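You operate a simulated robot arm through the tools that you are given. There is no shell and no other tool.

Carry out the task below with a simulated robot arm. There is one attempt and no reset: what you move stays moved.

## Task
Knock the top hoop home, then wipe the juice stain off the barrel.
Fine: use the wooden mallet and the grey pad and put them back. Set down upright: wooden mallet. What is to be rubbed or washed off counts as gone when no trace of it is left.

It is judged by the outcome, as a careful person would: the job done as asked, and still so three seconds after it is handed in. It fails if anything else is knocked over, pushed out of place, dropped, spilled or broken.

## Robot
A 7-joint arm with a four-finger gripper, fixed in place. Base frame: the origin is at the foot of the arm, x ahead of it, y to its left, z up; the work surface is at about z = 0.949. Lengths are in m, angles in rad, forces in N, time in s.
Its first joint turns from -1.204 to 3.002 rad. Payload 3.67 kg.
The tool frame sits at the grasp point between the pads (the TCP): z along the fingers, y along the line on which they close. The tips reach 0.028 m beyond it. The gripper opens to 0.112 m. The gripper's body begins 0.073 m behind the TCP.
Orientation is told as [roll, pitch, yaw] about the base's x, y, z axes, in that order, counted from this pose: with the fingers straight down and closing along the base's y, the tool's x points along the base's -x, its y along +y and its z along -z.

## Interface
- The arm moves only by the tool apply_moves. Its argument "series" is text: rows parted by semicolons, each of 7 numbers parted by spaces: the finger opening in m, from 0 to 0.112, then the shift along the tool's x, y, z in m, then the turn, a rotation vector about the tool's x, y, z in degrees. In form: fingers x y z rx ry rz; .... A call has 1 to 20 rows; each row shifts and turns the commanded pose from where the row before left it, along the tool's axes as they then stand. Each row takes 0.2 s and may step no farther than 0.05 m and 0.15 rad from the row before; otherwise, or with a gripper value out of range, the whole call is refused. Where a pose cannot be reached the arm comes as near as it can. A force on the tool above 40 N (or 10 N above the force at the start of the call, whichever is more), or a blocked arm, ends the call early, and 0.2 s more pass. Each finger halts on what it meets, pressing with about 35 N; the grip force reading is that of the motor and also rises with nothing between the fingers. The clock runs only during rows and for 0.2 s after the last one: add rows that do not move to give the fingers time. It gives the time, the measured TCP pose, the force on the tool (base axes), the opening and the grip force at its end, in the units of the frame above (readings bear some noise), with the torque about the TCP (base axes, N m) and any sound that the robot's microphone picked up, and new pictures: "pictures" is both (left out), scene, wrist or none.
- Cameras (640 x 400 px; columns grow to the right, rows downward): "scene" is fixed at [0.0494, 0.6492, 1.7172]; the picture's right is [-0.82, -0.57, 0.00], its down [-0.30, 0.44, -0.85] and it looks along [0.48, -0.70, -0.53] (base axes); focal length 356 px, centre (320, 200). "wrist" rides on the gripper at [0.06, -0.018, -0.104] in the tool frame; the picture's right is [0.29, 0.96, 0.00], its down [-0.80, 0.24, -0.55] and it looks along [-0.53, 0.16, 0.83] (tool axes); focal length 234 px, centre (320, 200).
- lift_body(by): slides the trunk up (or, below 0, down) by that many m; the arm rides with it, the base frame stays. It gives what a move gives, with no picture.
- pixel_to_xyz(camera, pixels): for up to 12 pixels [column, row] of the newest picture of that camera ("zoom" is the newest enlarged one), the place [x, y, z] in the base frame of the surface seen there, good to about 0.002 m. It takes no simulated time.
- enlarge(camera, box): a new picture of the part [left, top, right, bottom] of that camera's present view, enlarged. It takes no simulated time.
- hand_in(): hands the job in; it is judged then, once.

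Open the gripper and draw the arm clear of the work before you hand the job in, unless the task says otherwise.

The tools are called after "Call:" as a command line: name --argument value ..., lists and objects as JSON in quotes. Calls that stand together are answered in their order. apply_moves: Moves the arm, as the interface text tells. Its arguments: {"type":"object","properties":{"series":{"type":"string"},"pictures":{"type":"string","enum":["both","scene","wrist","none"]}},"required":["series"]} The other tools are called the same way: lift_body (by) slides the trunk up or down; pixel_to_xyz (camera, pixels) gives the place of the surface under pixels of a picture; enlarge (camera, box) takes an enlarged picture of a part of a camera's view; hand_in () hands the job in.

At the start:

```text
time: 0.0
tool_pos: [0.7047, -0.2028, 1.322]
orientation: [0.0, 0.001, 0.0]
contact_force: [0.1, 0.6, 0.3]
moment: [0.01, -0.01, 0.01]
gripper_width: 0.1119
finger_force: 0.1
trunk travel left (down, up): [-0.75, 0.09]
```

scene: 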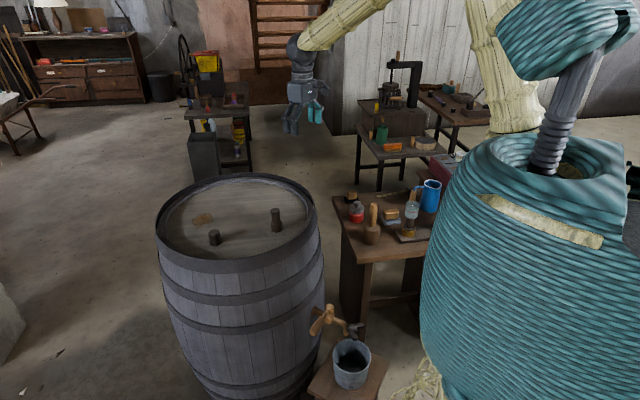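
wrist: 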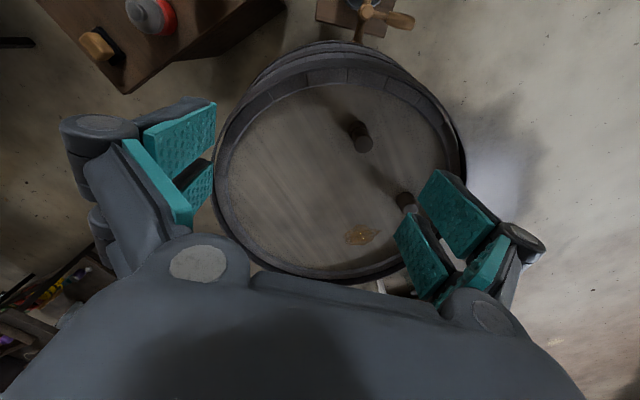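

The scene shows the barrel at about (240,270) with a stain at (203,218), and a bench with the mallet near (372,225). I'll enlarge these parts to see them well.

Call:
enlarge --camera "scene" --box '[140, 160, 340, 285]'

Call:
enlarge --camera "scene" --box '[320, 170, 450, 251]'

Call:
enlarge --camera "wrist" --box '[200, 20, 480, 195]'

```text
3.20 times, centred on (240, 222) of scene
```

zoom: 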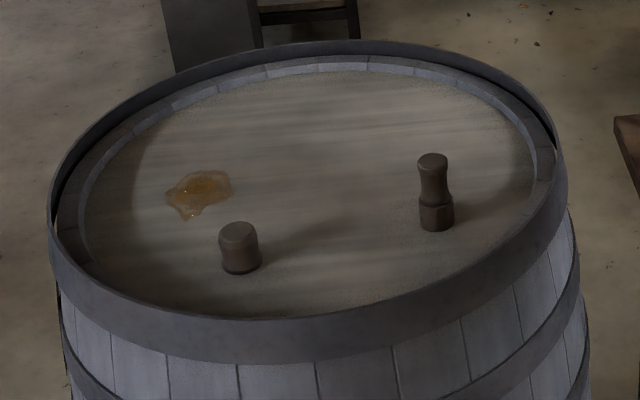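

```text
4.92 times, centred on (385, 210) of scene
```

zoom: 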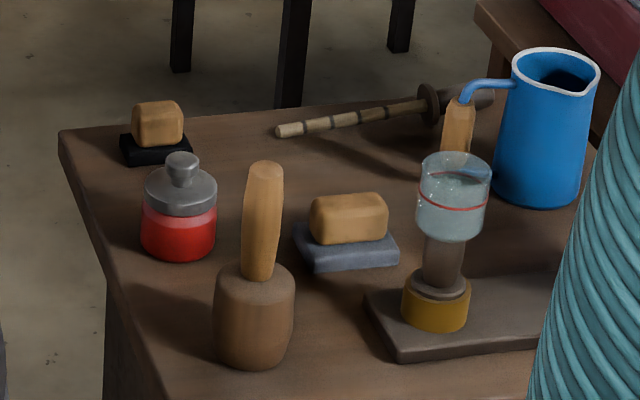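

```text
2.29 times, centred on (340, 108) of wrist
```

zoom: 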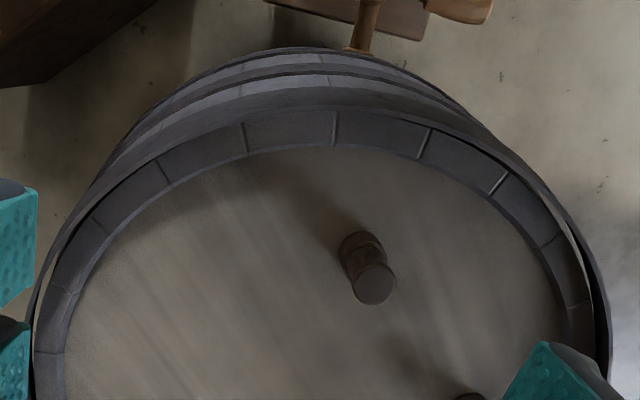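

The mallet stands on its head with the handle up, and the grey pad has a wooden grip next to it. The black pad is a separate tool. I'll measure the hoop's top edge, the stave rim and the items on the bench.

Call:
pixel_to_xyz --camera "scene" --pixels '[[157, 230], [170, 250], [200, 267], [240, 272], [280, 260], [305, 238], [315, 215], [300, 190], [260, 176], [215, 183], [180, 200], [203, 218]]'

Call:
pixel_to_xyz --camera "scene" --pixels '[[372, 238], [373, 206], [371, 228], [390, 214], [391, 222], [383, 221], [355, 218], [352, 195], [407, 232], [412, 210], [430, 195], [345, 205]]'

Call:
enlarge --camera "scene" --box '[145, 220, 265, 295]'

Call:
enlarge --camera "scene" --box '[225, 165, 345, 240]'

```text
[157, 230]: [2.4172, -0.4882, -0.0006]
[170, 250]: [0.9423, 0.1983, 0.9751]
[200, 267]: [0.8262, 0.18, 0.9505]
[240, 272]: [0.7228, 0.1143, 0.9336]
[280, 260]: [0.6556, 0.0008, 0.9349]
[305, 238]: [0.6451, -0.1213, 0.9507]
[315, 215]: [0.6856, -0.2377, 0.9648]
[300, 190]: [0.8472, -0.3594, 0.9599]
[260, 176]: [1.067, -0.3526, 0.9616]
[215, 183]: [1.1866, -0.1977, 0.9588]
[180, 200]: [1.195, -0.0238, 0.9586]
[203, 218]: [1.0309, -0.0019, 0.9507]
```

```text
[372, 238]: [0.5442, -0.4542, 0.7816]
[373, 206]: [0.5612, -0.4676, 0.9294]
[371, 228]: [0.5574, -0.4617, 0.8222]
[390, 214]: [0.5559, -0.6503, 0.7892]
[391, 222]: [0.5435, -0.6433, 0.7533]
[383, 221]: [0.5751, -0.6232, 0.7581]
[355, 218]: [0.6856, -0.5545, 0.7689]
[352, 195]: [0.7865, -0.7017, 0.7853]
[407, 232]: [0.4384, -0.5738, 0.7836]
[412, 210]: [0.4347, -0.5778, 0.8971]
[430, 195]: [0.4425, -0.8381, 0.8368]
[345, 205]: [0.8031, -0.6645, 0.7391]
```

```text
5.33 times, centred on (205, 258) of scene
```

zoom: 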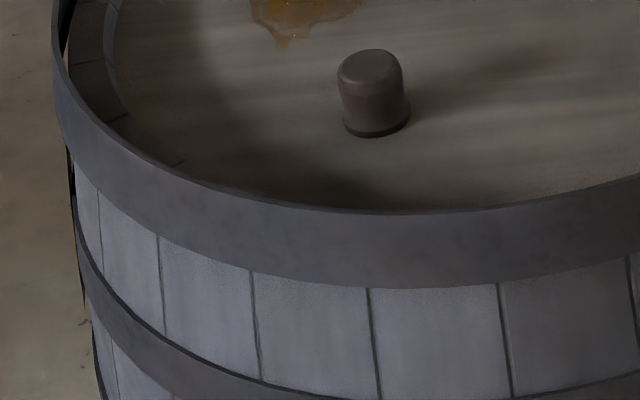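

```text
5.33 times, centred on (285, 202) of scene
```

zoom: 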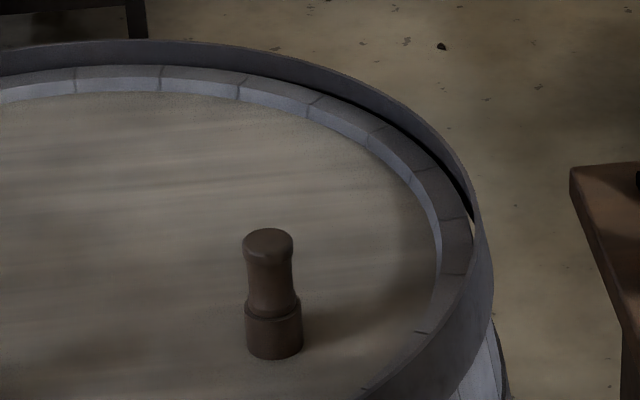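

The hoop stands proud of the staves. I'll sample its upper edge and the rim just inside it, using the current zoom (right part of the hoop) and the wrist view.

Call:
pixel_to_xyz --camera "zoom" --pixels '[[200, 46], [200, 72], [300, 60], [300, 90], [400, 115], [385, 135], [455, 180], [440, 190], [478, 225], [455, 240], [270, 240], [270, 345]]'

Call:
pixel_to_xyz --camera "wrist" --pixels '[[216, 190], [222, 192], [230, 150], [290, 85], [292, 92], [340, 60], [340, 73], [400, 78], [440, 110], [462, 150], [455, 152], [330, 275]]'

Call:
pixel_to_xyz --camera "scene" --pixels '[[158, 215], [160, 235], [190, 254], [240, 261], [285, 246], [309, 225], [240, 178], [240, 183], [200, 188], [203, 193], [170, 208], [172, 213]]'

```text
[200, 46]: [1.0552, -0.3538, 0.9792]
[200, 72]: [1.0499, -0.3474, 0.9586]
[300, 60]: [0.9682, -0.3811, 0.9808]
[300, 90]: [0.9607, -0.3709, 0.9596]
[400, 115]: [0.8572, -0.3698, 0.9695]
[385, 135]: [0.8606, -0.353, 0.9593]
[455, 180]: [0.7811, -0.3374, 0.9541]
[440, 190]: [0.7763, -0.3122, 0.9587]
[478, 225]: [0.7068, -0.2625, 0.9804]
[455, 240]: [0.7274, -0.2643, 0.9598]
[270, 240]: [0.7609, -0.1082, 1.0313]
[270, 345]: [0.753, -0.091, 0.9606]
```

```text
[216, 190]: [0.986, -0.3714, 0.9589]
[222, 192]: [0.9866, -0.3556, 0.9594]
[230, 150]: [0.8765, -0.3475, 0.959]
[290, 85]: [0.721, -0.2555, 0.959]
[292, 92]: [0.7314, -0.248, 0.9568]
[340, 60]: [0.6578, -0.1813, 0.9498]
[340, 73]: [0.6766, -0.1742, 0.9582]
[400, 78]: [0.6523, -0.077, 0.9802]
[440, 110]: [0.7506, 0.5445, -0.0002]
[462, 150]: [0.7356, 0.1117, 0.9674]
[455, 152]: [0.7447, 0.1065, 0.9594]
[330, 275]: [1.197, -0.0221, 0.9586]
```

```text
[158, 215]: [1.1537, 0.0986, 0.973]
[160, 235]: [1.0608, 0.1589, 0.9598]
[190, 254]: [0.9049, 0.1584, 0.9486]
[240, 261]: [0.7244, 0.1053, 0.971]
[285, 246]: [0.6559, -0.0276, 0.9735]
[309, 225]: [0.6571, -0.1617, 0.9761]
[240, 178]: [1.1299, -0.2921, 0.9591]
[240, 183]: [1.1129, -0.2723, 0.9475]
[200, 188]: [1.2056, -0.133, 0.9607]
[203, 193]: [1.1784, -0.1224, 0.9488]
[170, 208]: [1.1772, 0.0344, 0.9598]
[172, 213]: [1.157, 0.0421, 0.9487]
```

Rim top is z≈0.959, the hoop's upper edge ≈0.980, and the head ≈0.949, so the hoop stands about 2 cm proud. I'll enlarge the bench again to get the mallet and grey pad geometry.

Call:
enlarge --camera "scene" --box '[340, 190, 420, 240]'

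Call:
pixel_to_xyz --camera "zoom" --pixels '[[268, 108], [262, 120], [262, 200], [257, 260], [250, 290], [250, 350], [250, 425], [200, 340], [300, 340], [235, 200], [282, 200], [240, 268]]'

Call:
pixel_to_xyz --camera "zoom" --pixels '[[340, 250], [355, 300], [455, 290], [455, 270], [345, 265], [350, 165], [430, 160], [440, 190], [360, 200], [350, 220], [440, 215], [400, 180]]'

```text
8.00 times, centred on (380, 215) of scene
```

zoom: 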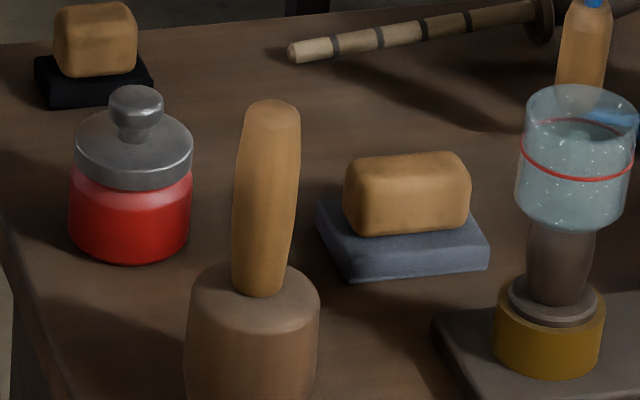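

```text
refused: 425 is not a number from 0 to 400
```

```text
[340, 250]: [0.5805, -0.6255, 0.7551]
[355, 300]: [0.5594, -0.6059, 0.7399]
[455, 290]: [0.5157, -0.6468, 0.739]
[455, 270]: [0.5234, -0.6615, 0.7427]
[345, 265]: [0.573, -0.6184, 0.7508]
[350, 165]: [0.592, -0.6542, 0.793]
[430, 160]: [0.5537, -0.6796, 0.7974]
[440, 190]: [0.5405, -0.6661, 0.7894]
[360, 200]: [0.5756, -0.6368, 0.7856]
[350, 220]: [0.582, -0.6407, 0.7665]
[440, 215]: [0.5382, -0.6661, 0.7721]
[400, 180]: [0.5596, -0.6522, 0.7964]
```

The pad's block is about z 0.76–0.797. I'll measure the mallet in this newest zoom and the pad's corners.

Call:
pixel_to_xyz --camera "zoom" --pixels '[[272, 106], [270, 130], [265, 200], [262, 250], [260, 285], [255, 310], [255, 380], [200, 340], [308, 340], [240, 200], [296, 200], [215, 275]]'

Call:
pixel_to_xyz --camera "zoom" --pixels '[[320, 203], [320, 220], [348, 262], [348, 278], [486, 250], [486, 266], [470, 215], [100, 60], [130, 130], [132, 250], [75, 200], [300, 50]]'

```text
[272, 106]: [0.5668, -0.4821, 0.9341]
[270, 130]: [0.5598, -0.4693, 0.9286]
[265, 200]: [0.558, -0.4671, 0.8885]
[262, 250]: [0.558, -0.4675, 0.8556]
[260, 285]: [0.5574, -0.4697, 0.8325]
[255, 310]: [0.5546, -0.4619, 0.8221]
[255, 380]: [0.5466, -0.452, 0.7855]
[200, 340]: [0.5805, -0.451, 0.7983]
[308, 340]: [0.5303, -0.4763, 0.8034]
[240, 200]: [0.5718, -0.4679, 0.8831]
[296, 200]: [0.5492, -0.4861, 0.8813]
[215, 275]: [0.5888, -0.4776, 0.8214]
```

```text
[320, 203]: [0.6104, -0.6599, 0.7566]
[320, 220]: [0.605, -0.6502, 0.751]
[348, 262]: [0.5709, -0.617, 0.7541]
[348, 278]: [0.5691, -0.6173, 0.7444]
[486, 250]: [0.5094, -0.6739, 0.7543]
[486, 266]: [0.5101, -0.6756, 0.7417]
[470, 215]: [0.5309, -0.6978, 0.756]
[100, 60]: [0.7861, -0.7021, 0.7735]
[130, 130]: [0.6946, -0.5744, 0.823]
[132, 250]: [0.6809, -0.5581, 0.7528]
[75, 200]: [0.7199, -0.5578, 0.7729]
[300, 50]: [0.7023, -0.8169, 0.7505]
```

The mallet axis is at about (0.566, -0.480), with the head top ≈0.828 and the handle top ≈0.936. I'll move above it with the tool pointing down and take a wrist view.

Call:
apply_moves --series "0.112 0.0139 -0.0277 0.0222 0 0 0; 0.112 0.0139 -0.0277 0.0222 0 0 0; 0.112 0.0139 -0.0277 0.0222 0 0 0; 0.112 0.0139 -0.0277 0.0222 0 0 0; 0.112 0.0139 -0.0277 0.0222 0 0 0; 0.112 0.0139 -0.0277 0.0222 0 0 0; 0.112 0.0139 -0.0277 0.0222 0 0 0; 0.112 0.0139 -0.0277 0.0222 0 0 0; 0.112 0.0139 -0.0277 0.0222 0 0 0; 0.112 0.0139 -0.0277 0.0222 0 0 0; 0.112 0 0 0 0 0 0"

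```text
time: 2.4
tool_pos: [0.5657, -0.4807, 1.1004]
orientation: [-0.001, -0.001, -0.001]
contact_force: [-0.7, 0.4, -1.2]
moment: [-0.05, 0.01, -0.01]
gripper_width: 0.112
finger_force: 0.1
trunk travel left (down, up): [-0.75, 0.09]
```

scene: 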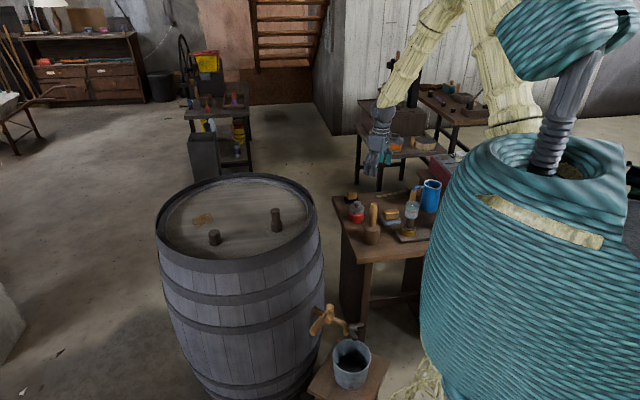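
wrist: 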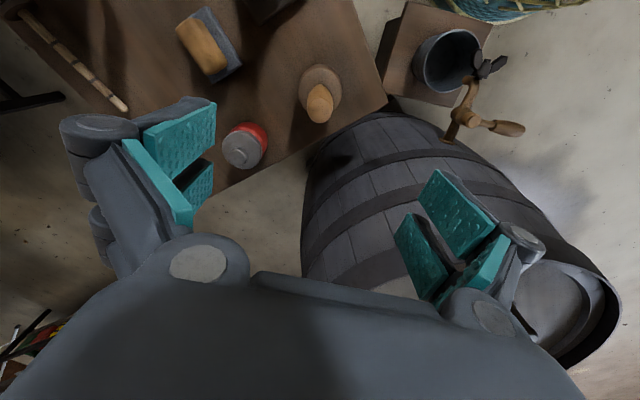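

The arm is above the mallet; in the wrist view the handle's top is near (320,100), and the pad is near (205,45). I'll refine both positions from this view.

Call:
enlarge --camera "wrist" --box '[160, 0, 400, 150]'

Call:
pixel_to_xyz --camera "wrist" --pixels '[[320, 95], [320, 105], [309, 100], [332, 100], [302, 85], [340, 85], [320, 67], [203, 8], [241, 60], [219, 80], [178, 25], [200, 45]]'

```text
2.67 times, centred on (280, 75) of wrist
```

zoom: 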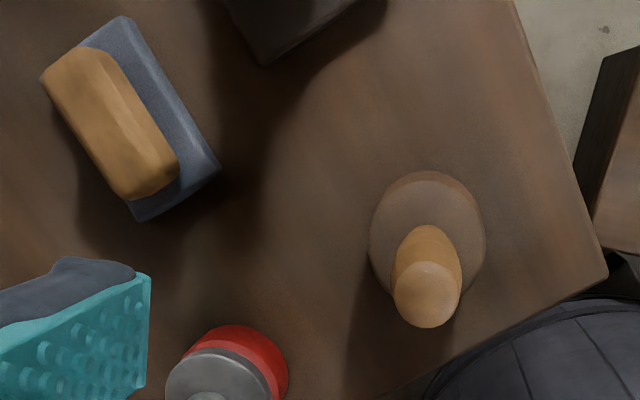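

```text
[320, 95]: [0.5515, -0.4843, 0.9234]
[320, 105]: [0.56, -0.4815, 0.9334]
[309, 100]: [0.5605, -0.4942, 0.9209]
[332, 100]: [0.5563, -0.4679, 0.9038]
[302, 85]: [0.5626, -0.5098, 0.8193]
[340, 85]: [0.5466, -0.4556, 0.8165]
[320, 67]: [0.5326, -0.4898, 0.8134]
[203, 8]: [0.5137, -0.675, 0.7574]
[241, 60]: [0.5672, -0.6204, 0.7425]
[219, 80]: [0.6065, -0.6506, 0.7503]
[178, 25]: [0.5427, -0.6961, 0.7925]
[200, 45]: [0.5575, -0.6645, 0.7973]
```

Both views agree on the mallet axis at (0.566, -0.481). I'll descend to TCP z≈0.872, so the tips stay above the head's shoulder and the palm just above the handle's end.

Call:
apply_moves --series "0.09 -0.0003 0 0.04 0 0 0; 0.08 0 0 0.04 0 0 0; 0.08 0 0 0.04 0 0 0; 0.08 0 0 0.04 0 0 0; 0.08 0 0 0.035 0 0 0; 0.08 0 0 0.0335 0 0 0; 0.08 0 0 0 0 0 0"

```text
time: 4.0
tool_pos: [0.5654, -0.4812, 0.8717]
orientation: [-0.001, -0.003, 0.001]
contact_force: [-0.2, -0.1, 0.6]
moment: [-0.02, -0.02, 0.0]
gripper_width: 0.0799
finger_force: 0.1
trunk travel left (down, up): [-0.75, 0.09]
```

scene: 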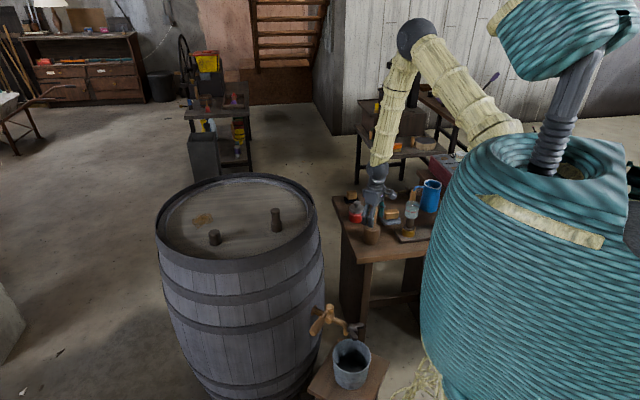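
wrist: 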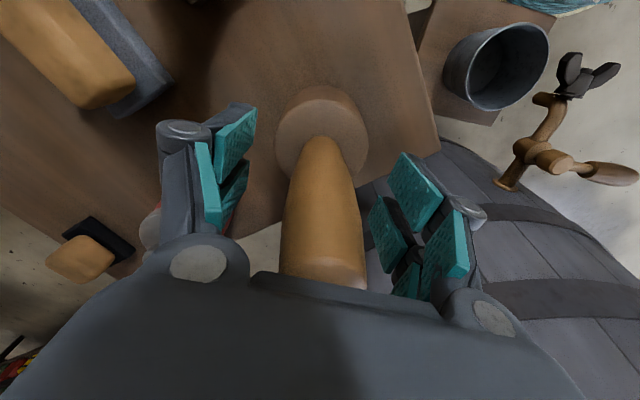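

The handle at (320,210) is between the pads in the wrist view. I'll enlarge the scene view to check the alignment along x before closing.

Call:
enlarge --camera "scene" --box '[340, 170, 420, 250]'

Call:
enlarge --camera "wrist" --box '[180, 80, 460, 300]'

```text
5.00 times, centred on (380, 210) of scene
```

zoom: 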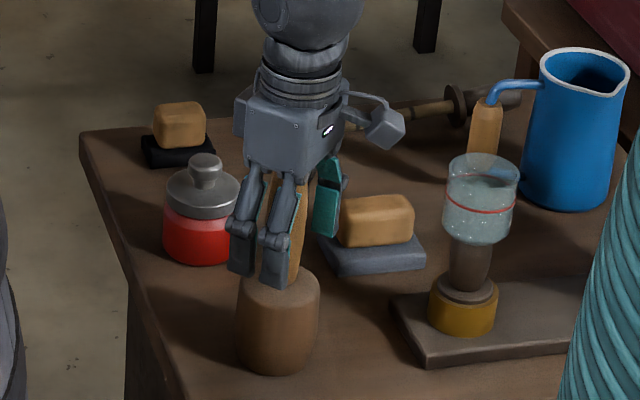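

```text
1.82 times, centred on (320, 190) of wrist
```

zoom: 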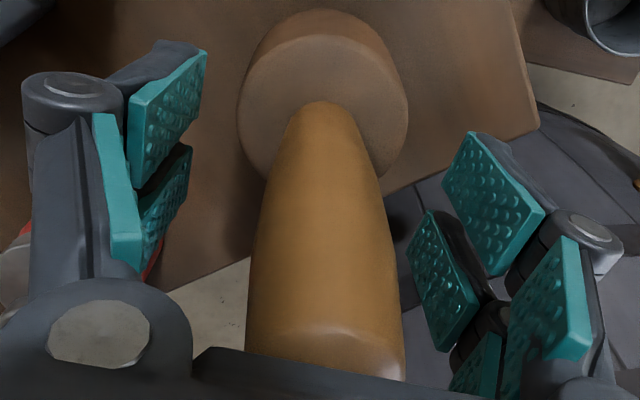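

The handle is centred between the fingers and the palm is clear of its end, so I'll close with no motion.

Call:
apply_moves --series "0.05 0 0 0 0 0 0; 0.0 0 0 0 0 0 0; 0.0 0 0 0 0 0 0; 0.0 0 0 0 0 0 0"

```text
time: 5.0
tool_pos: [0.5665, -0.4824, 0.871]
orientation: [-0.001, 0.001, -0.001]
contact_force: [-0.8, -1.2, 0.0]
moment: [-0.02, 0.01, 0.0]
gripper_width: 0.0278
finger_force: 35.7
trunk travel left (down, up): [-0.75, 0.09]
```

scene: 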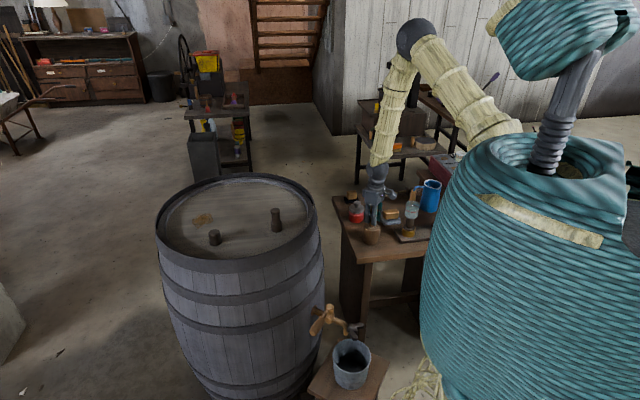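
wrist: 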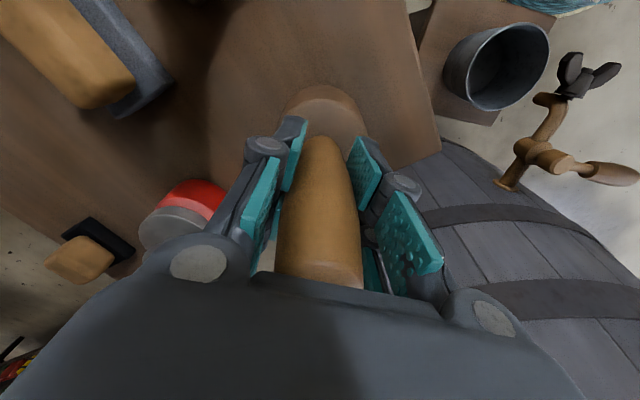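

The grip holds at 0.0278 m wide with 35.7 N, and the mallet's foot is about 0.132 m below the TCP. I'll lift it straight up, clear of the bench.

Call:
apply_moves --series "0 0 0 -0.02 0 0 0; 0 0 0 -0.04 0 0 0; 0 0 0 -0.045 0 0 0; 0 0 0 -0.045 0 0 0; 0 0 0 -0.045 0 0 0; 0 0 0 -0.045 0 0 0; 0 0 0 -0.045 0 0 0; 0 0 0 -0.045 0 0 0; 0 0 0 0 0 0 0"

```text
time: 7.0
tool_pos: [0.568, -0.4814, 1.2004]
orientation: [0.001, 0.001, 0.001]
contact_force: [0.5, 0.4, -4.0]
moment: [0.03, 0.04, 0.03]
gripper_width: 0.0277
finger_force: 34.7
trunk travel left (down, up): [-0.75, 0.09]
```

scene: 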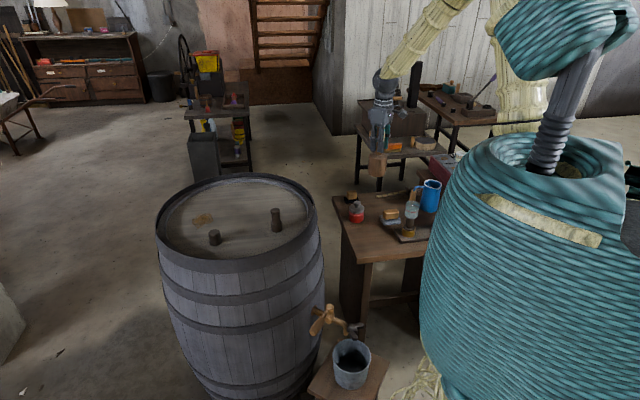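
wrist: 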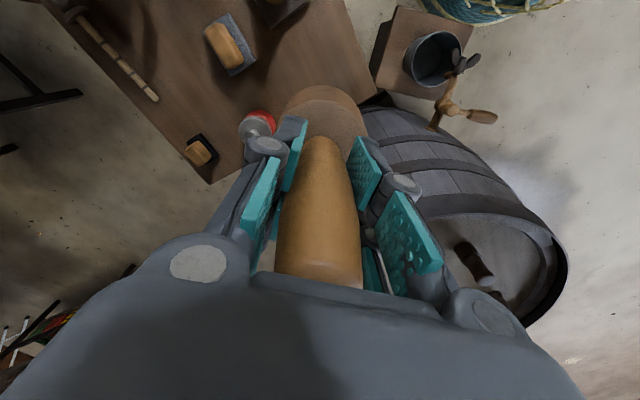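

The mallet hangs straight, adding about 4 N. I'll carry it at this height to above the hoop's near point (0.651, -0.092).

Call:
apply_moves --series "0 -0.0092 0.0432 0 0 0 0; 0 -0.0092 0.0432 0 0 0 0; 0 -0.0092 0.0432 0 0 0 0; 0 -0.0092 0.0432 0 0 0 0; 0 -0.0092 0.0432 0 0 0 0; 0 -0.0092 0.0432 0 0 0 0; 0 -0.0092 0.0432 0 0 0 0; 0 -0.0092 0.0432 0 0 0 0; 0 -0.0092 0.0432 0 0 0 0; 0 0 0 0 0 0 0; 0 0 0 0 0 0 0"

```text
time: 9.4
tool_pos: [0.6517, -0.0913, 1.201]
orientation: [0.0, 0.0, 0.002]
contact_force: [0.2, 0.7, -2.9]
moment: [-0.03, 0.01, 0.02]
gripper_width: 0.028
finger_force: 35.1
trunk travel left (down, up): [-0.75, 0.09]
```

scene: 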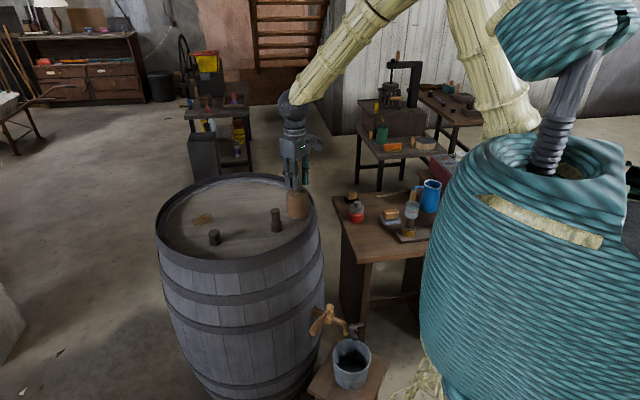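
wrist: 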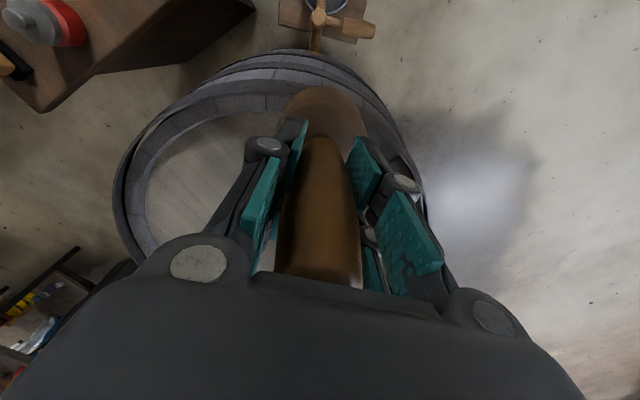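

The mallet hangs over the hoop's near side. I'll check where its head is with a zoom before striking.

Call:
enlarge --camera "scene" --box '[240, 170, 340, 260]'

Call:
pixel_to_xyz --camera "scene" --pixels '[[297, 217], [297, 205], [288, 205], [306, 205], [305, 238], [276, 210]]'

```text
4.44 times, centred on (290, 215) of scene
```

zoom: 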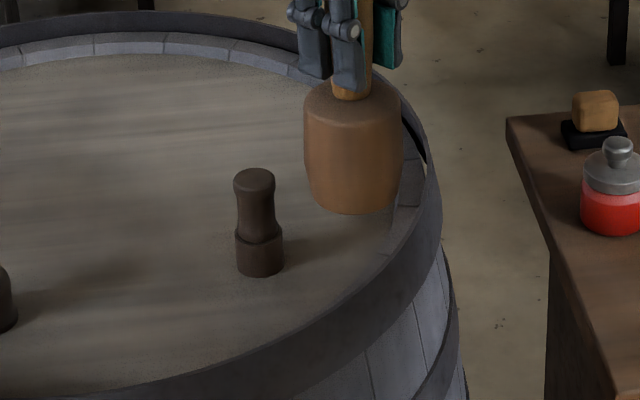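

```text
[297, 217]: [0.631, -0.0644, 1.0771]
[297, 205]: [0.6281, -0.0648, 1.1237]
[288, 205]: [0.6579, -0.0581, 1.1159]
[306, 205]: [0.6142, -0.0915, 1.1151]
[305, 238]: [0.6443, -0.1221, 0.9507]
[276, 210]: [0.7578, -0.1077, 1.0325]
```

The head is squarely above the hoop's edge and clear of the bung at (276,210). I'll strike downwards at full speed, ending about 1 cm below the present hoop edge.

Call:
apply_moves --series "0 0 0 0.05 0 0 0; 0 0 0 0.05 0 0 0"

```text
time: 10.0
tool_pos: [0.649, -0.0924, 1.1011]
orientation: [0.002, -0.001, 0.0]
contact_force: [0.9, 1.0, 0.5]
moment: [-0.06, -0.2, 0.07]
gripper_width: 0.0278
finger_force: 35.0
trunk travel left (down, up): [-0.75, 0.09]
```

scene: 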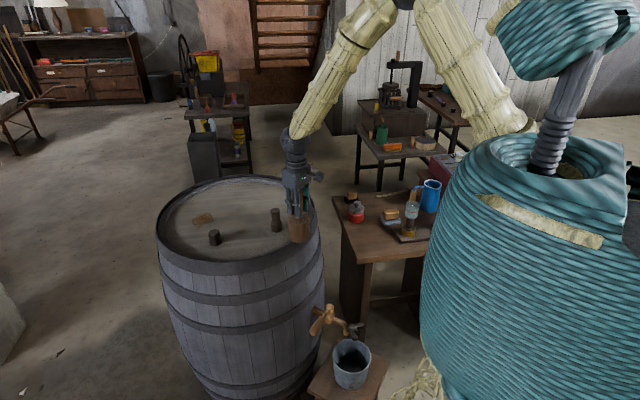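
wrist: 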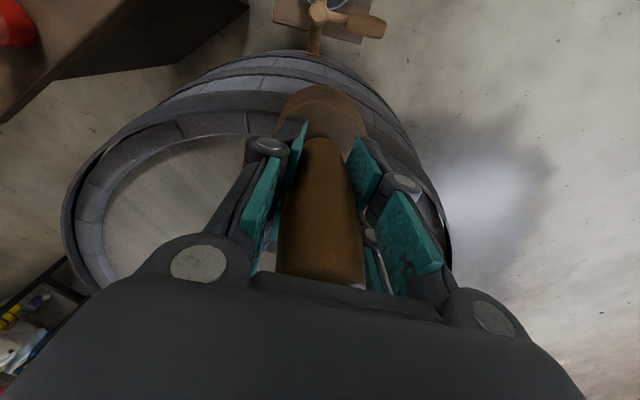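

The tool got down to 1.101 with little remaining force. I'll look at the hoop to see whether and how it moved.

Call:
enlarge --camera "scene" --box '[145, 165, 335, 284]'

Call:
enlarge --camera "scene" --box '[245, 190, 345, 265]'

Call:
pixel_to_xyz --camera "scene" --pixels '[[240, 261], [240, 263], [240, 259], [285, 246], [285, 248], [190, 254], [158, 215], [160, 235], [270, 176], [309, 225], [297, 240], [297, 235]]'

```text
3.36 times, centred on (240, 224) of scene
```

zoom: 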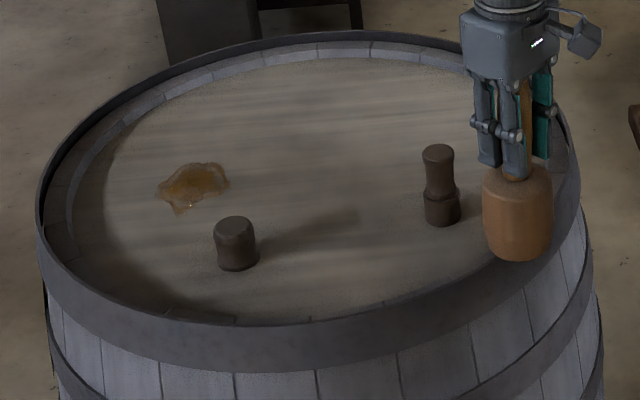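

```text
5.33 times, centred on (295, 228) of scene
```

zoom: 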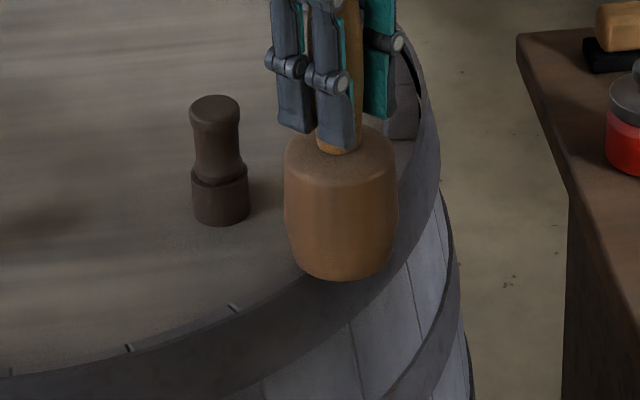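

```text
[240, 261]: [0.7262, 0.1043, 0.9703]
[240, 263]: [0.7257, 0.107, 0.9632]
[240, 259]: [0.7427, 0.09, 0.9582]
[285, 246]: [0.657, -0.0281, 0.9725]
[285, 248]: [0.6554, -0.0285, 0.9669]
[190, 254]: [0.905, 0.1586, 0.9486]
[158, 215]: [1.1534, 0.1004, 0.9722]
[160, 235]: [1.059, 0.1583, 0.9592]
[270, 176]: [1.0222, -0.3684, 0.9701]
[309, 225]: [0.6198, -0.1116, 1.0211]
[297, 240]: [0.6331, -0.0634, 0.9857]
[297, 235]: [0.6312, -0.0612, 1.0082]
```

The hoop dropped by close to 1 cm on the near side; stave joints now show at its front edge. I'll raise the mallet to see the whole hoop before the next blow.

Call:
apply_moves --series "0 0 0 -0.05 0 0 0; 0 0 0 -0.05 0 0 0; 0 0 0 0 0 0 0"

Call:
enlarge --camera "scene" --box '[145, 165, 335, 284]'

Call:
pixel_to_xyz --camera "zoom" --pixels '[[40, 200], [60, 275], [130, 312], [235, 326], [330, 319], [430, 295], [510, 258], [565, 210], [575, 165], [540, 105], [460, 52], [300, 34]]'

```text
time: 10.8
tool_pos: [0.6512, -0.092, 1.2014]
orientation: [0.001, 0.003, 0.0]
contact_force: [0.8, -0.1, -4.4]
moment: [0.0, 0.04, 0.03]
gripper_width: 0.0275
finger_force: 35.2
trunk travel left (down, up): [-0.75, 0.09]
```

scene: 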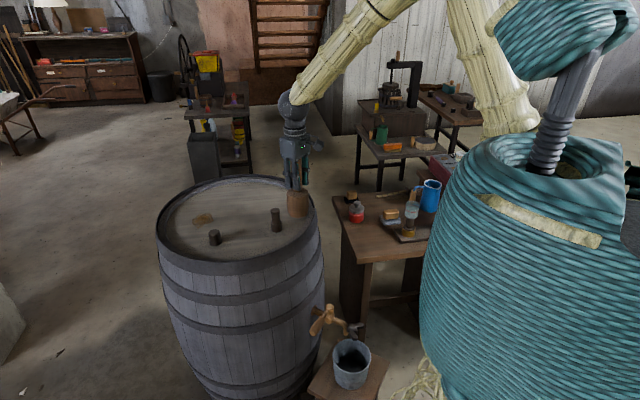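
wrist: 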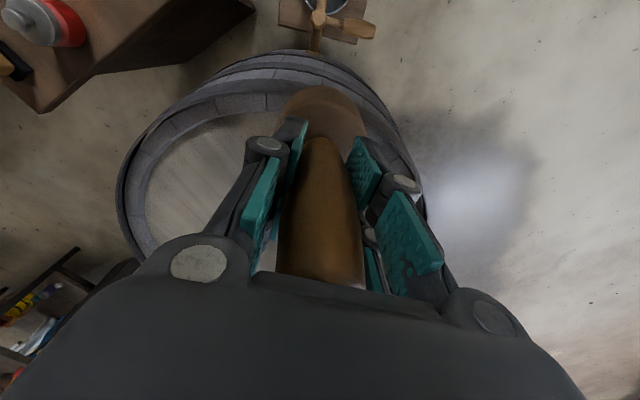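

```text
3.36 times, centred on (240, 224) of scene
```

zoom: 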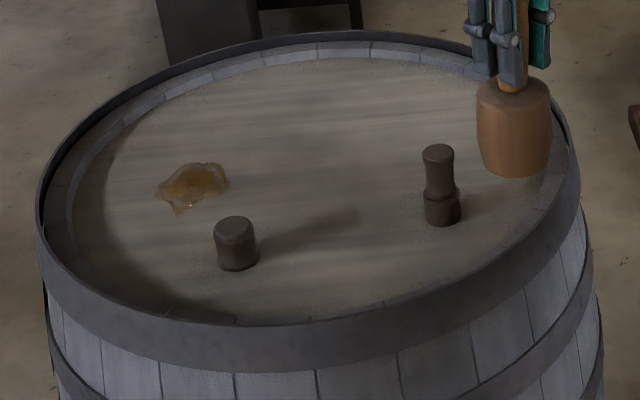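

```text
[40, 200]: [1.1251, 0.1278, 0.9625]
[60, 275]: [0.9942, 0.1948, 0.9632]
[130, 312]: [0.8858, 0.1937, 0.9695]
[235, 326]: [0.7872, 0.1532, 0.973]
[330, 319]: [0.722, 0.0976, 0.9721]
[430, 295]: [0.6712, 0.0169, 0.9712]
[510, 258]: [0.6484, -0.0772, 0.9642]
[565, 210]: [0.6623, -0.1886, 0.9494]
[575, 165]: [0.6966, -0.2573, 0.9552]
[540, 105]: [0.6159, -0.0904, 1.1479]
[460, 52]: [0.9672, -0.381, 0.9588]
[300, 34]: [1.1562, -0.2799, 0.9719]
```

The hoop's edge is now around 0.972 at every side I sampled, so it moves down evenly. I'll strike again, aiming to end with the mallet's foot at rim level (TCP 1.091).

Call:
apply_moves --series "0 0 0 0.01 0 0 0; 0 0 0 0.05 0 0 0; 0 0 0 0.05 0 0 0" --pictures "scene"

Call:
apply_moves --series "0 0 0 -0.05 0 0 0; 0 0 0 -0.05 0 0 0; 0 0 0 0 0 0 0" --pictures "scene"

Call:
enlarge --camera "scene" --box '[145, 165, 335, 284]'

```text
time: 11.6
tool_pos: [0.6507, -0.0924, 1.091]
orientation: [0.001, -0.002, 0.0]
contact_force: [2.0, 0.6, -1.8]
moment: [0.0, 0.06, 0.01]
gripper_width: 0.0279
finger_force: 35.2
trunk travel left (down, up): [-0.75, 0.09]
```

scene: 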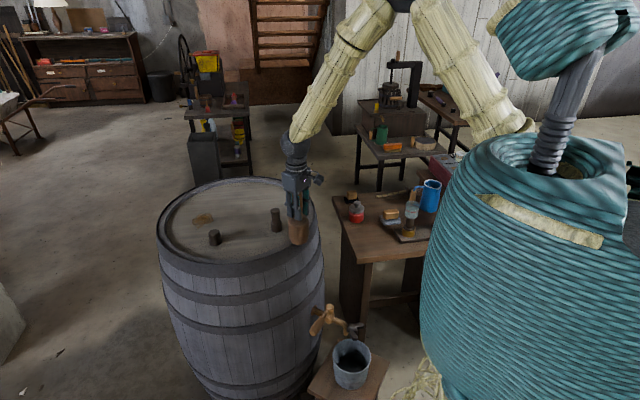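

```text
time: 12.4
tool_pos: [0.6519, -0.0924, 1.1901]
orientation: [0.0, 0.003, 0.0]
contact_force: [0.5, 0.2, -4.2]
moment: [0.02, 0.02, 0.03]
gripper_width: 0.0276
finger_force: 35.5
trunk travel left (down, up): [-0.75, 0.09]
```

scene: 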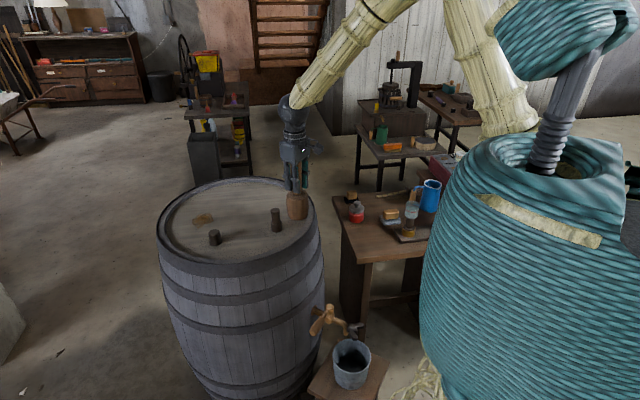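

```text
3.36 times, centred on (240, 224) of scene
```

zoom: 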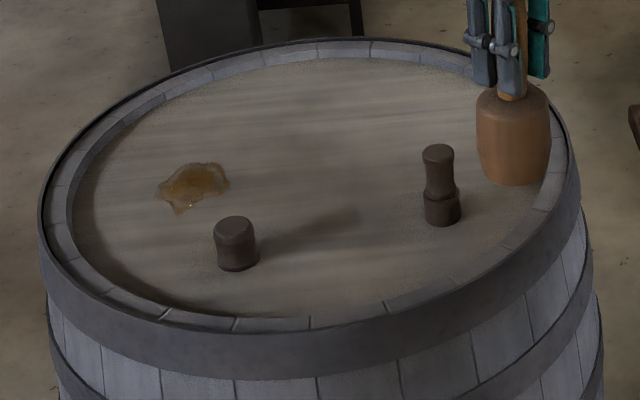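

The hoop is now nearly level with the stave ends all round. I'll zoom closely and measure the edge against the rim.

Call:
enlarge --camera "scene" --box '[200, 230, 280, 280]'

Call:
pixel_to_xyz --camera "zoom" --pixels '[[320, 245], [320, 252], [320, 258], [320, 264], [320, 270], [320, 280], [320, 330], [320, 350], [320, 370], [320, 385], [100, 262], [100, 275]]'

Call:
enlarge --camera "scene" --box '[145, 200, 225, 250]'

Call:
enlarge --camera "scene" --box '[210, 165, 290, 215]'

```text
8.00 times, centred on (240, 255) of scene
```

zoom: 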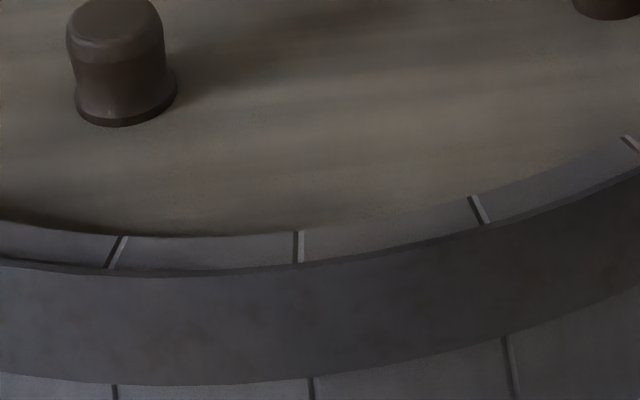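

```text
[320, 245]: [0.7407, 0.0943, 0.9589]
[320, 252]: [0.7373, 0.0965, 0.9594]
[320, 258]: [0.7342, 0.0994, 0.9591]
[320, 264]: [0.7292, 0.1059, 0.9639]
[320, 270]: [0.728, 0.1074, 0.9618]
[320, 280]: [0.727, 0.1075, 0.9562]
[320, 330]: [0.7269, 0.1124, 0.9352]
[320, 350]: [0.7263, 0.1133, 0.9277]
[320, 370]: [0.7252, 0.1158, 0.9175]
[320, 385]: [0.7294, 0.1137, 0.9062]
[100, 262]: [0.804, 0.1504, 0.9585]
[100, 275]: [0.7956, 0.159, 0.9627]
```

```text
8.00 times, centred on (185, 225) of scene
```

zoom: 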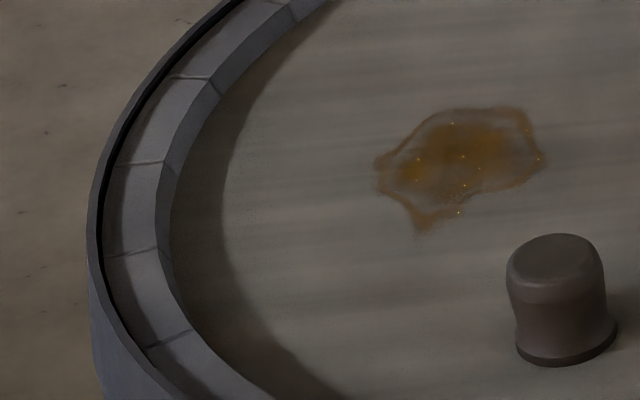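

```text
8.00 times, centred on (250, 190) of scene
```

zoom: 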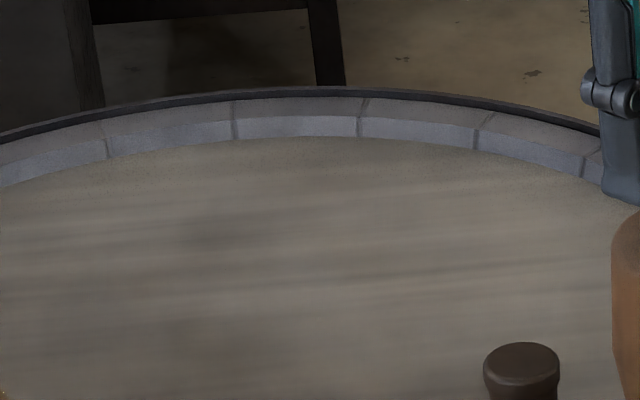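

The hoop's edge is at ≈0.964, still about 5 mm above the rim at 0.959, and the mallet's foot must be about 0.128 m under the TCP. I'll strike once more with a slightly deeper end point.

Call:
apply_moves --series "0 0 0 0.006 0 0 0; 0 0 0 0.05 0 0 0; 0 0 0 0.05 0 0 0" --pictures "scene"

Call:
enlarge --camera "scene" --box '[200, 230, 280, 280]'

Call:
pixel_to_xyz --camera "zoom" --pixels '[[320, 252], [320, 258], [320, 264], [320, 267], [320, 270], [320, 273], [320, 280], [100, 262], [100, 268], [100, 275], [100, 280], [500, 220]]'

```text
time: 13.2
tool_pos: [0.6491, -0.0922, 1.0859]
orientation: [0.001, -0.002, -0.001]
contact_force: [2.9, 0.0, 3.1]
moment: [0.16, -0.33, -0.09]
gripper_width: 0.0279
finger_force: 35.2
trunk travel left (down, up): [-0.75, 0.09]
```

scene: 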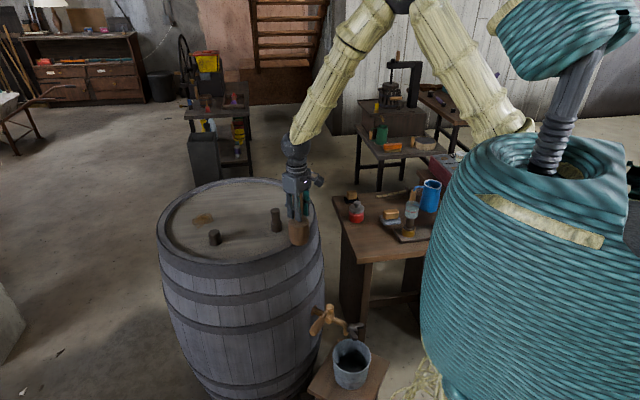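

```text
8.00 times, centred on (240, 255) of scene
```

zoom: 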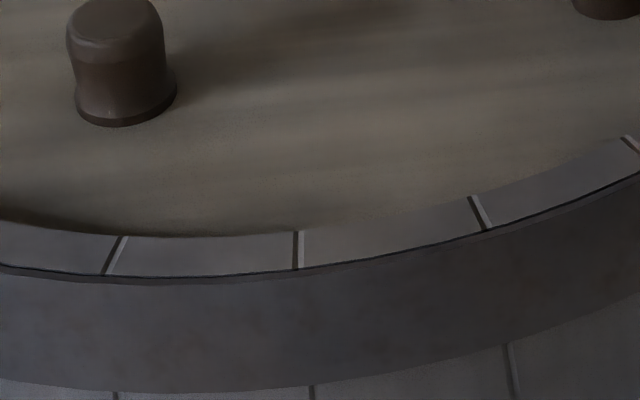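

```text
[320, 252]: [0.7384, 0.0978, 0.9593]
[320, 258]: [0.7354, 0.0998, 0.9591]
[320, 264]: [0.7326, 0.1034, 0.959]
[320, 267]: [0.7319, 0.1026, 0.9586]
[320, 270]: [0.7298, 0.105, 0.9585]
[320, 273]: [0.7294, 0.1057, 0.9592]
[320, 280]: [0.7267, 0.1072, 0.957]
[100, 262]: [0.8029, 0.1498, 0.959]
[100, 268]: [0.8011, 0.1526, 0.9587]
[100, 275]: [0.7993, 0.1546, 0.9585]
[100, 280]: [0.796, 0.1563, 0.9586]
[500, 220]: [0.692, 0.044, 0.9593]
```

The hoop's edge now reads ≈0.959, flush with the stave ends. I'll give one more firm blow with a deeper target to make sure it is fully seated.

Call:
apply_moves --series "0 0 0 -0.05 0 0 0; 0 0 0 -0.05 0 0 0; 0 0 0 0 0 0 0; 0 0 0 0.008 0 0 0; 0 0 0 0.05 0 0 0; 0 0 0 0.05 0 0 0" --pictures "scene"

Call:
enlarge --camera "scene" --box '[200, 230, 280, 280]'

Call:
enlarge --camera "scene" --box '[260, 200, 340, 250]'

```text
time: 14.6
tool_pos: [0.6495, -0.0925, 1.0801]
orientation: [0.002, -0.008, -0.002]
contact_force: [9.1, -0.4, 20.9]
moment: [0.66, -1.38, -0.26]
gripper_width: 0.0274
finger_force: 35.0
trunk travel left (down, up): [-0.75, 0.09]
```

scene: 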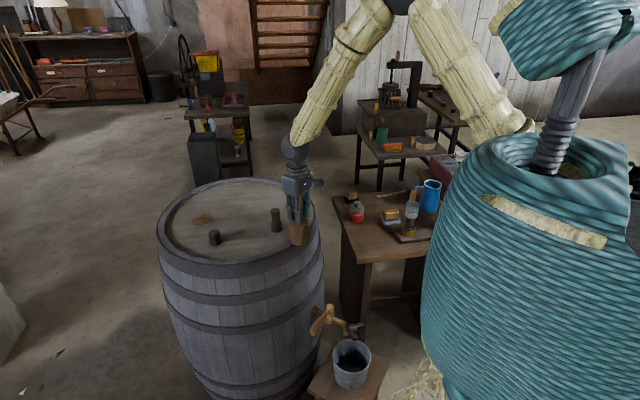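

```text
8.00 times, centred on (240, 255) of scene
```

zoom: 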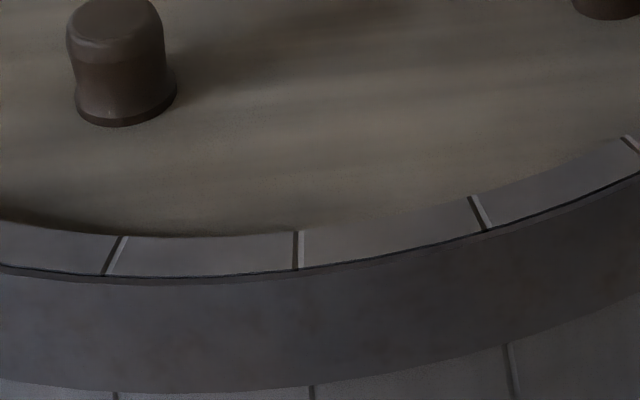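

```text
8.00 times, centred on (300, 225) of scene
```

zoom: 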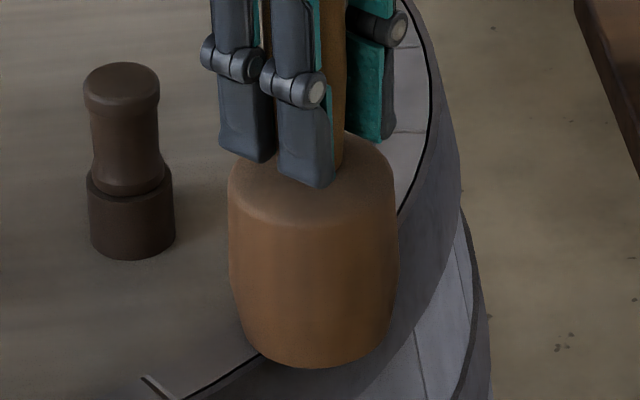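

The last blow met a hard stop (21 N at rim level) and the hoop hardly moved further. I'll lift off and measure the hoop edge against the rim at the place struck and around.

Call:
apply_moves --series "0 0 0 -0.04 0 0 0; 0 0 0 -0.05 0 0 0; 0 0 0 -0.05 0 0 0; 0 0 0 0 0 0 0"

Call:
enlarge --camera "scene" --box '[260, 215, 320, 255]'

Call:
enlarge --camera "scene" --box '[260, 165, 330, 210]'

Call:
enlarge --camera "scene" --box '[145, 200, 225, 250]'

```text
time: 15.6
tool_pos: [0.6502, -0.091, 1.2173]
orientation: [0.0, 0.001, -0.001]
contact_force: [-0.3, 0.5, -4.7]
moment: [0.0, 0.01, 0.02]
gripper_width: 0.0273
finger_force: 35.2
trunk travel left (down, up): [-0.75, 0.09]
```

scene: 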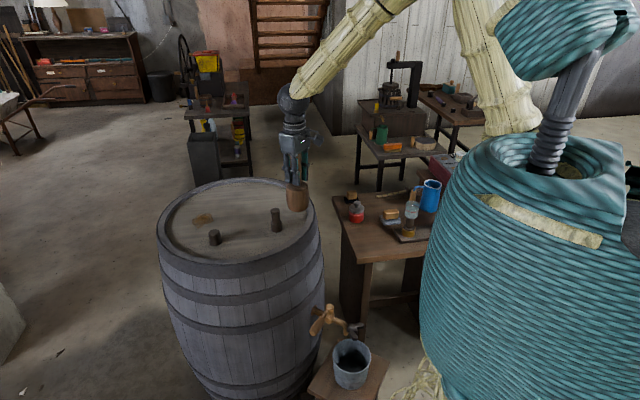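
wrist: 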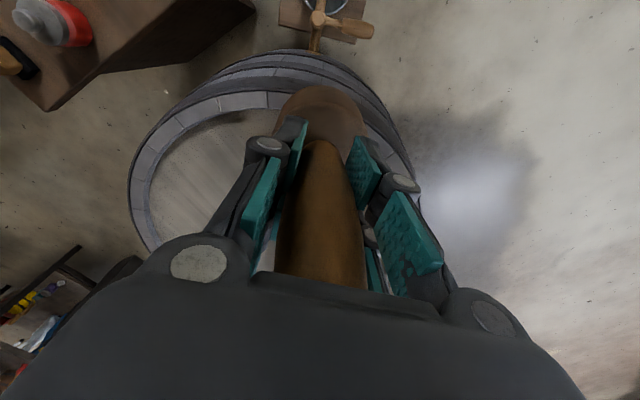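

```text
10.00 times, centred on (290, 235) of scene
```

zoom: 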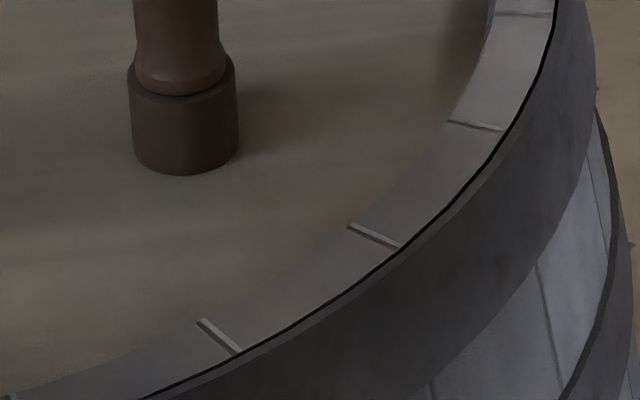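

```text
8.89 times, centred on (295, 188) of scene
```

zoom: 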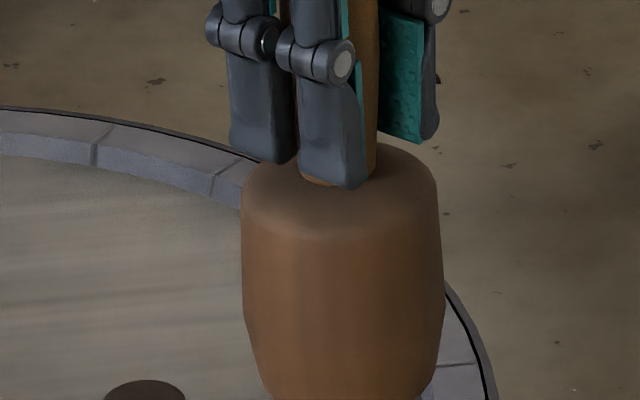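

```text
8.00 times, centred on (185, 225) of scene
```

zoom: 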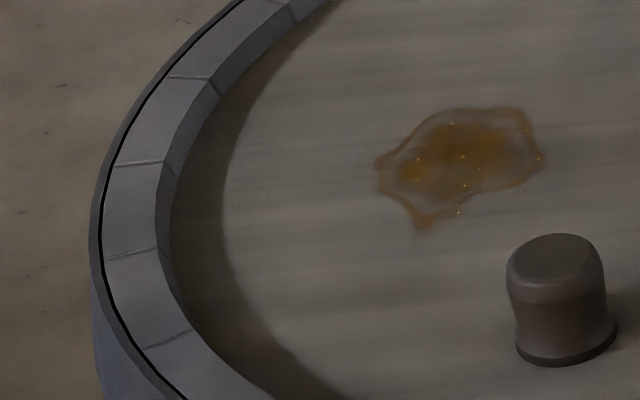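

The hoop looks flush all the way round now. I'll sample its top face against the stave ends once more in precise zooms.

Call:
enlarge --camera "scene" --box '[260, 215, 320, 255]'

Call:
pixel_to_xyz --camera "zoom" --pixels '[[300, 300], [310, 308], [316, 312], [320, 318], [325, 325], [420, 215], [440, 225], [447, 229], [455, 237], [545, 40], [552, 45], [560, 50]]'

Call:
pixel_to_xyz --camera "wrist" --pixels '[[131, 190], [129, 190], [132, 170], [152, 130], [200, 98], [203, 96], [135, 215]]'

```text
10.00 times, centred on (290, 235) of scene
```

zoom: 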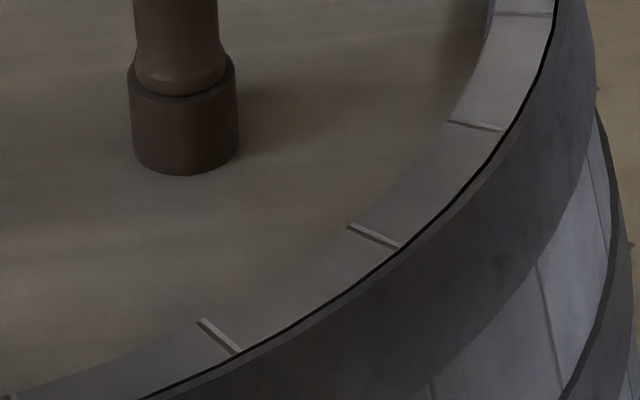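

```text
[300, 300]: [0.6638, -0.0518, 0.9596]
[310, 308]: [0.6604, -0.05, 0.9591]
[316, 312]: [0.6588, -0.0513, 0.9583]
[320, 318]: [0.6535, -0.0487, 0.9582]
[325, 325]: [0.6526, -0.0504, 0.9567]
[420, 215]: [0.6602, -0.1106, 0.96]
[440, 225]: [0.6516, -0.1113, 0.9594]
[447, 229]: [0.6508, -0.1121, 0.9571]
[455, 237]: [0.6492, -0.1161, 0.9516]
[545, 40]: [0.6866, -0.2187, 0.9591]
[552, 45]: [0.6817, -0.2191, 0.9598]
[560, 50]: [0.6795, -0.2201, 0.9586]
```

```text
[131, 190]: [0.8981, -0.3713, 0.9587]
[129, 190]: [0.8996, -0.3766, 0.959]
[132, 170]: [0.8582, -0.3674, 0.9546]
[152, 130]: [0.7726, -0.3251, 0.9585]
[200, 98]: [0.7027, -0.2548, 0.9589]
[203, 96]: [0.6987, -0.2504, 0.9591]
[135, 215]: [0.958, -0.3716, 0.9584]
```

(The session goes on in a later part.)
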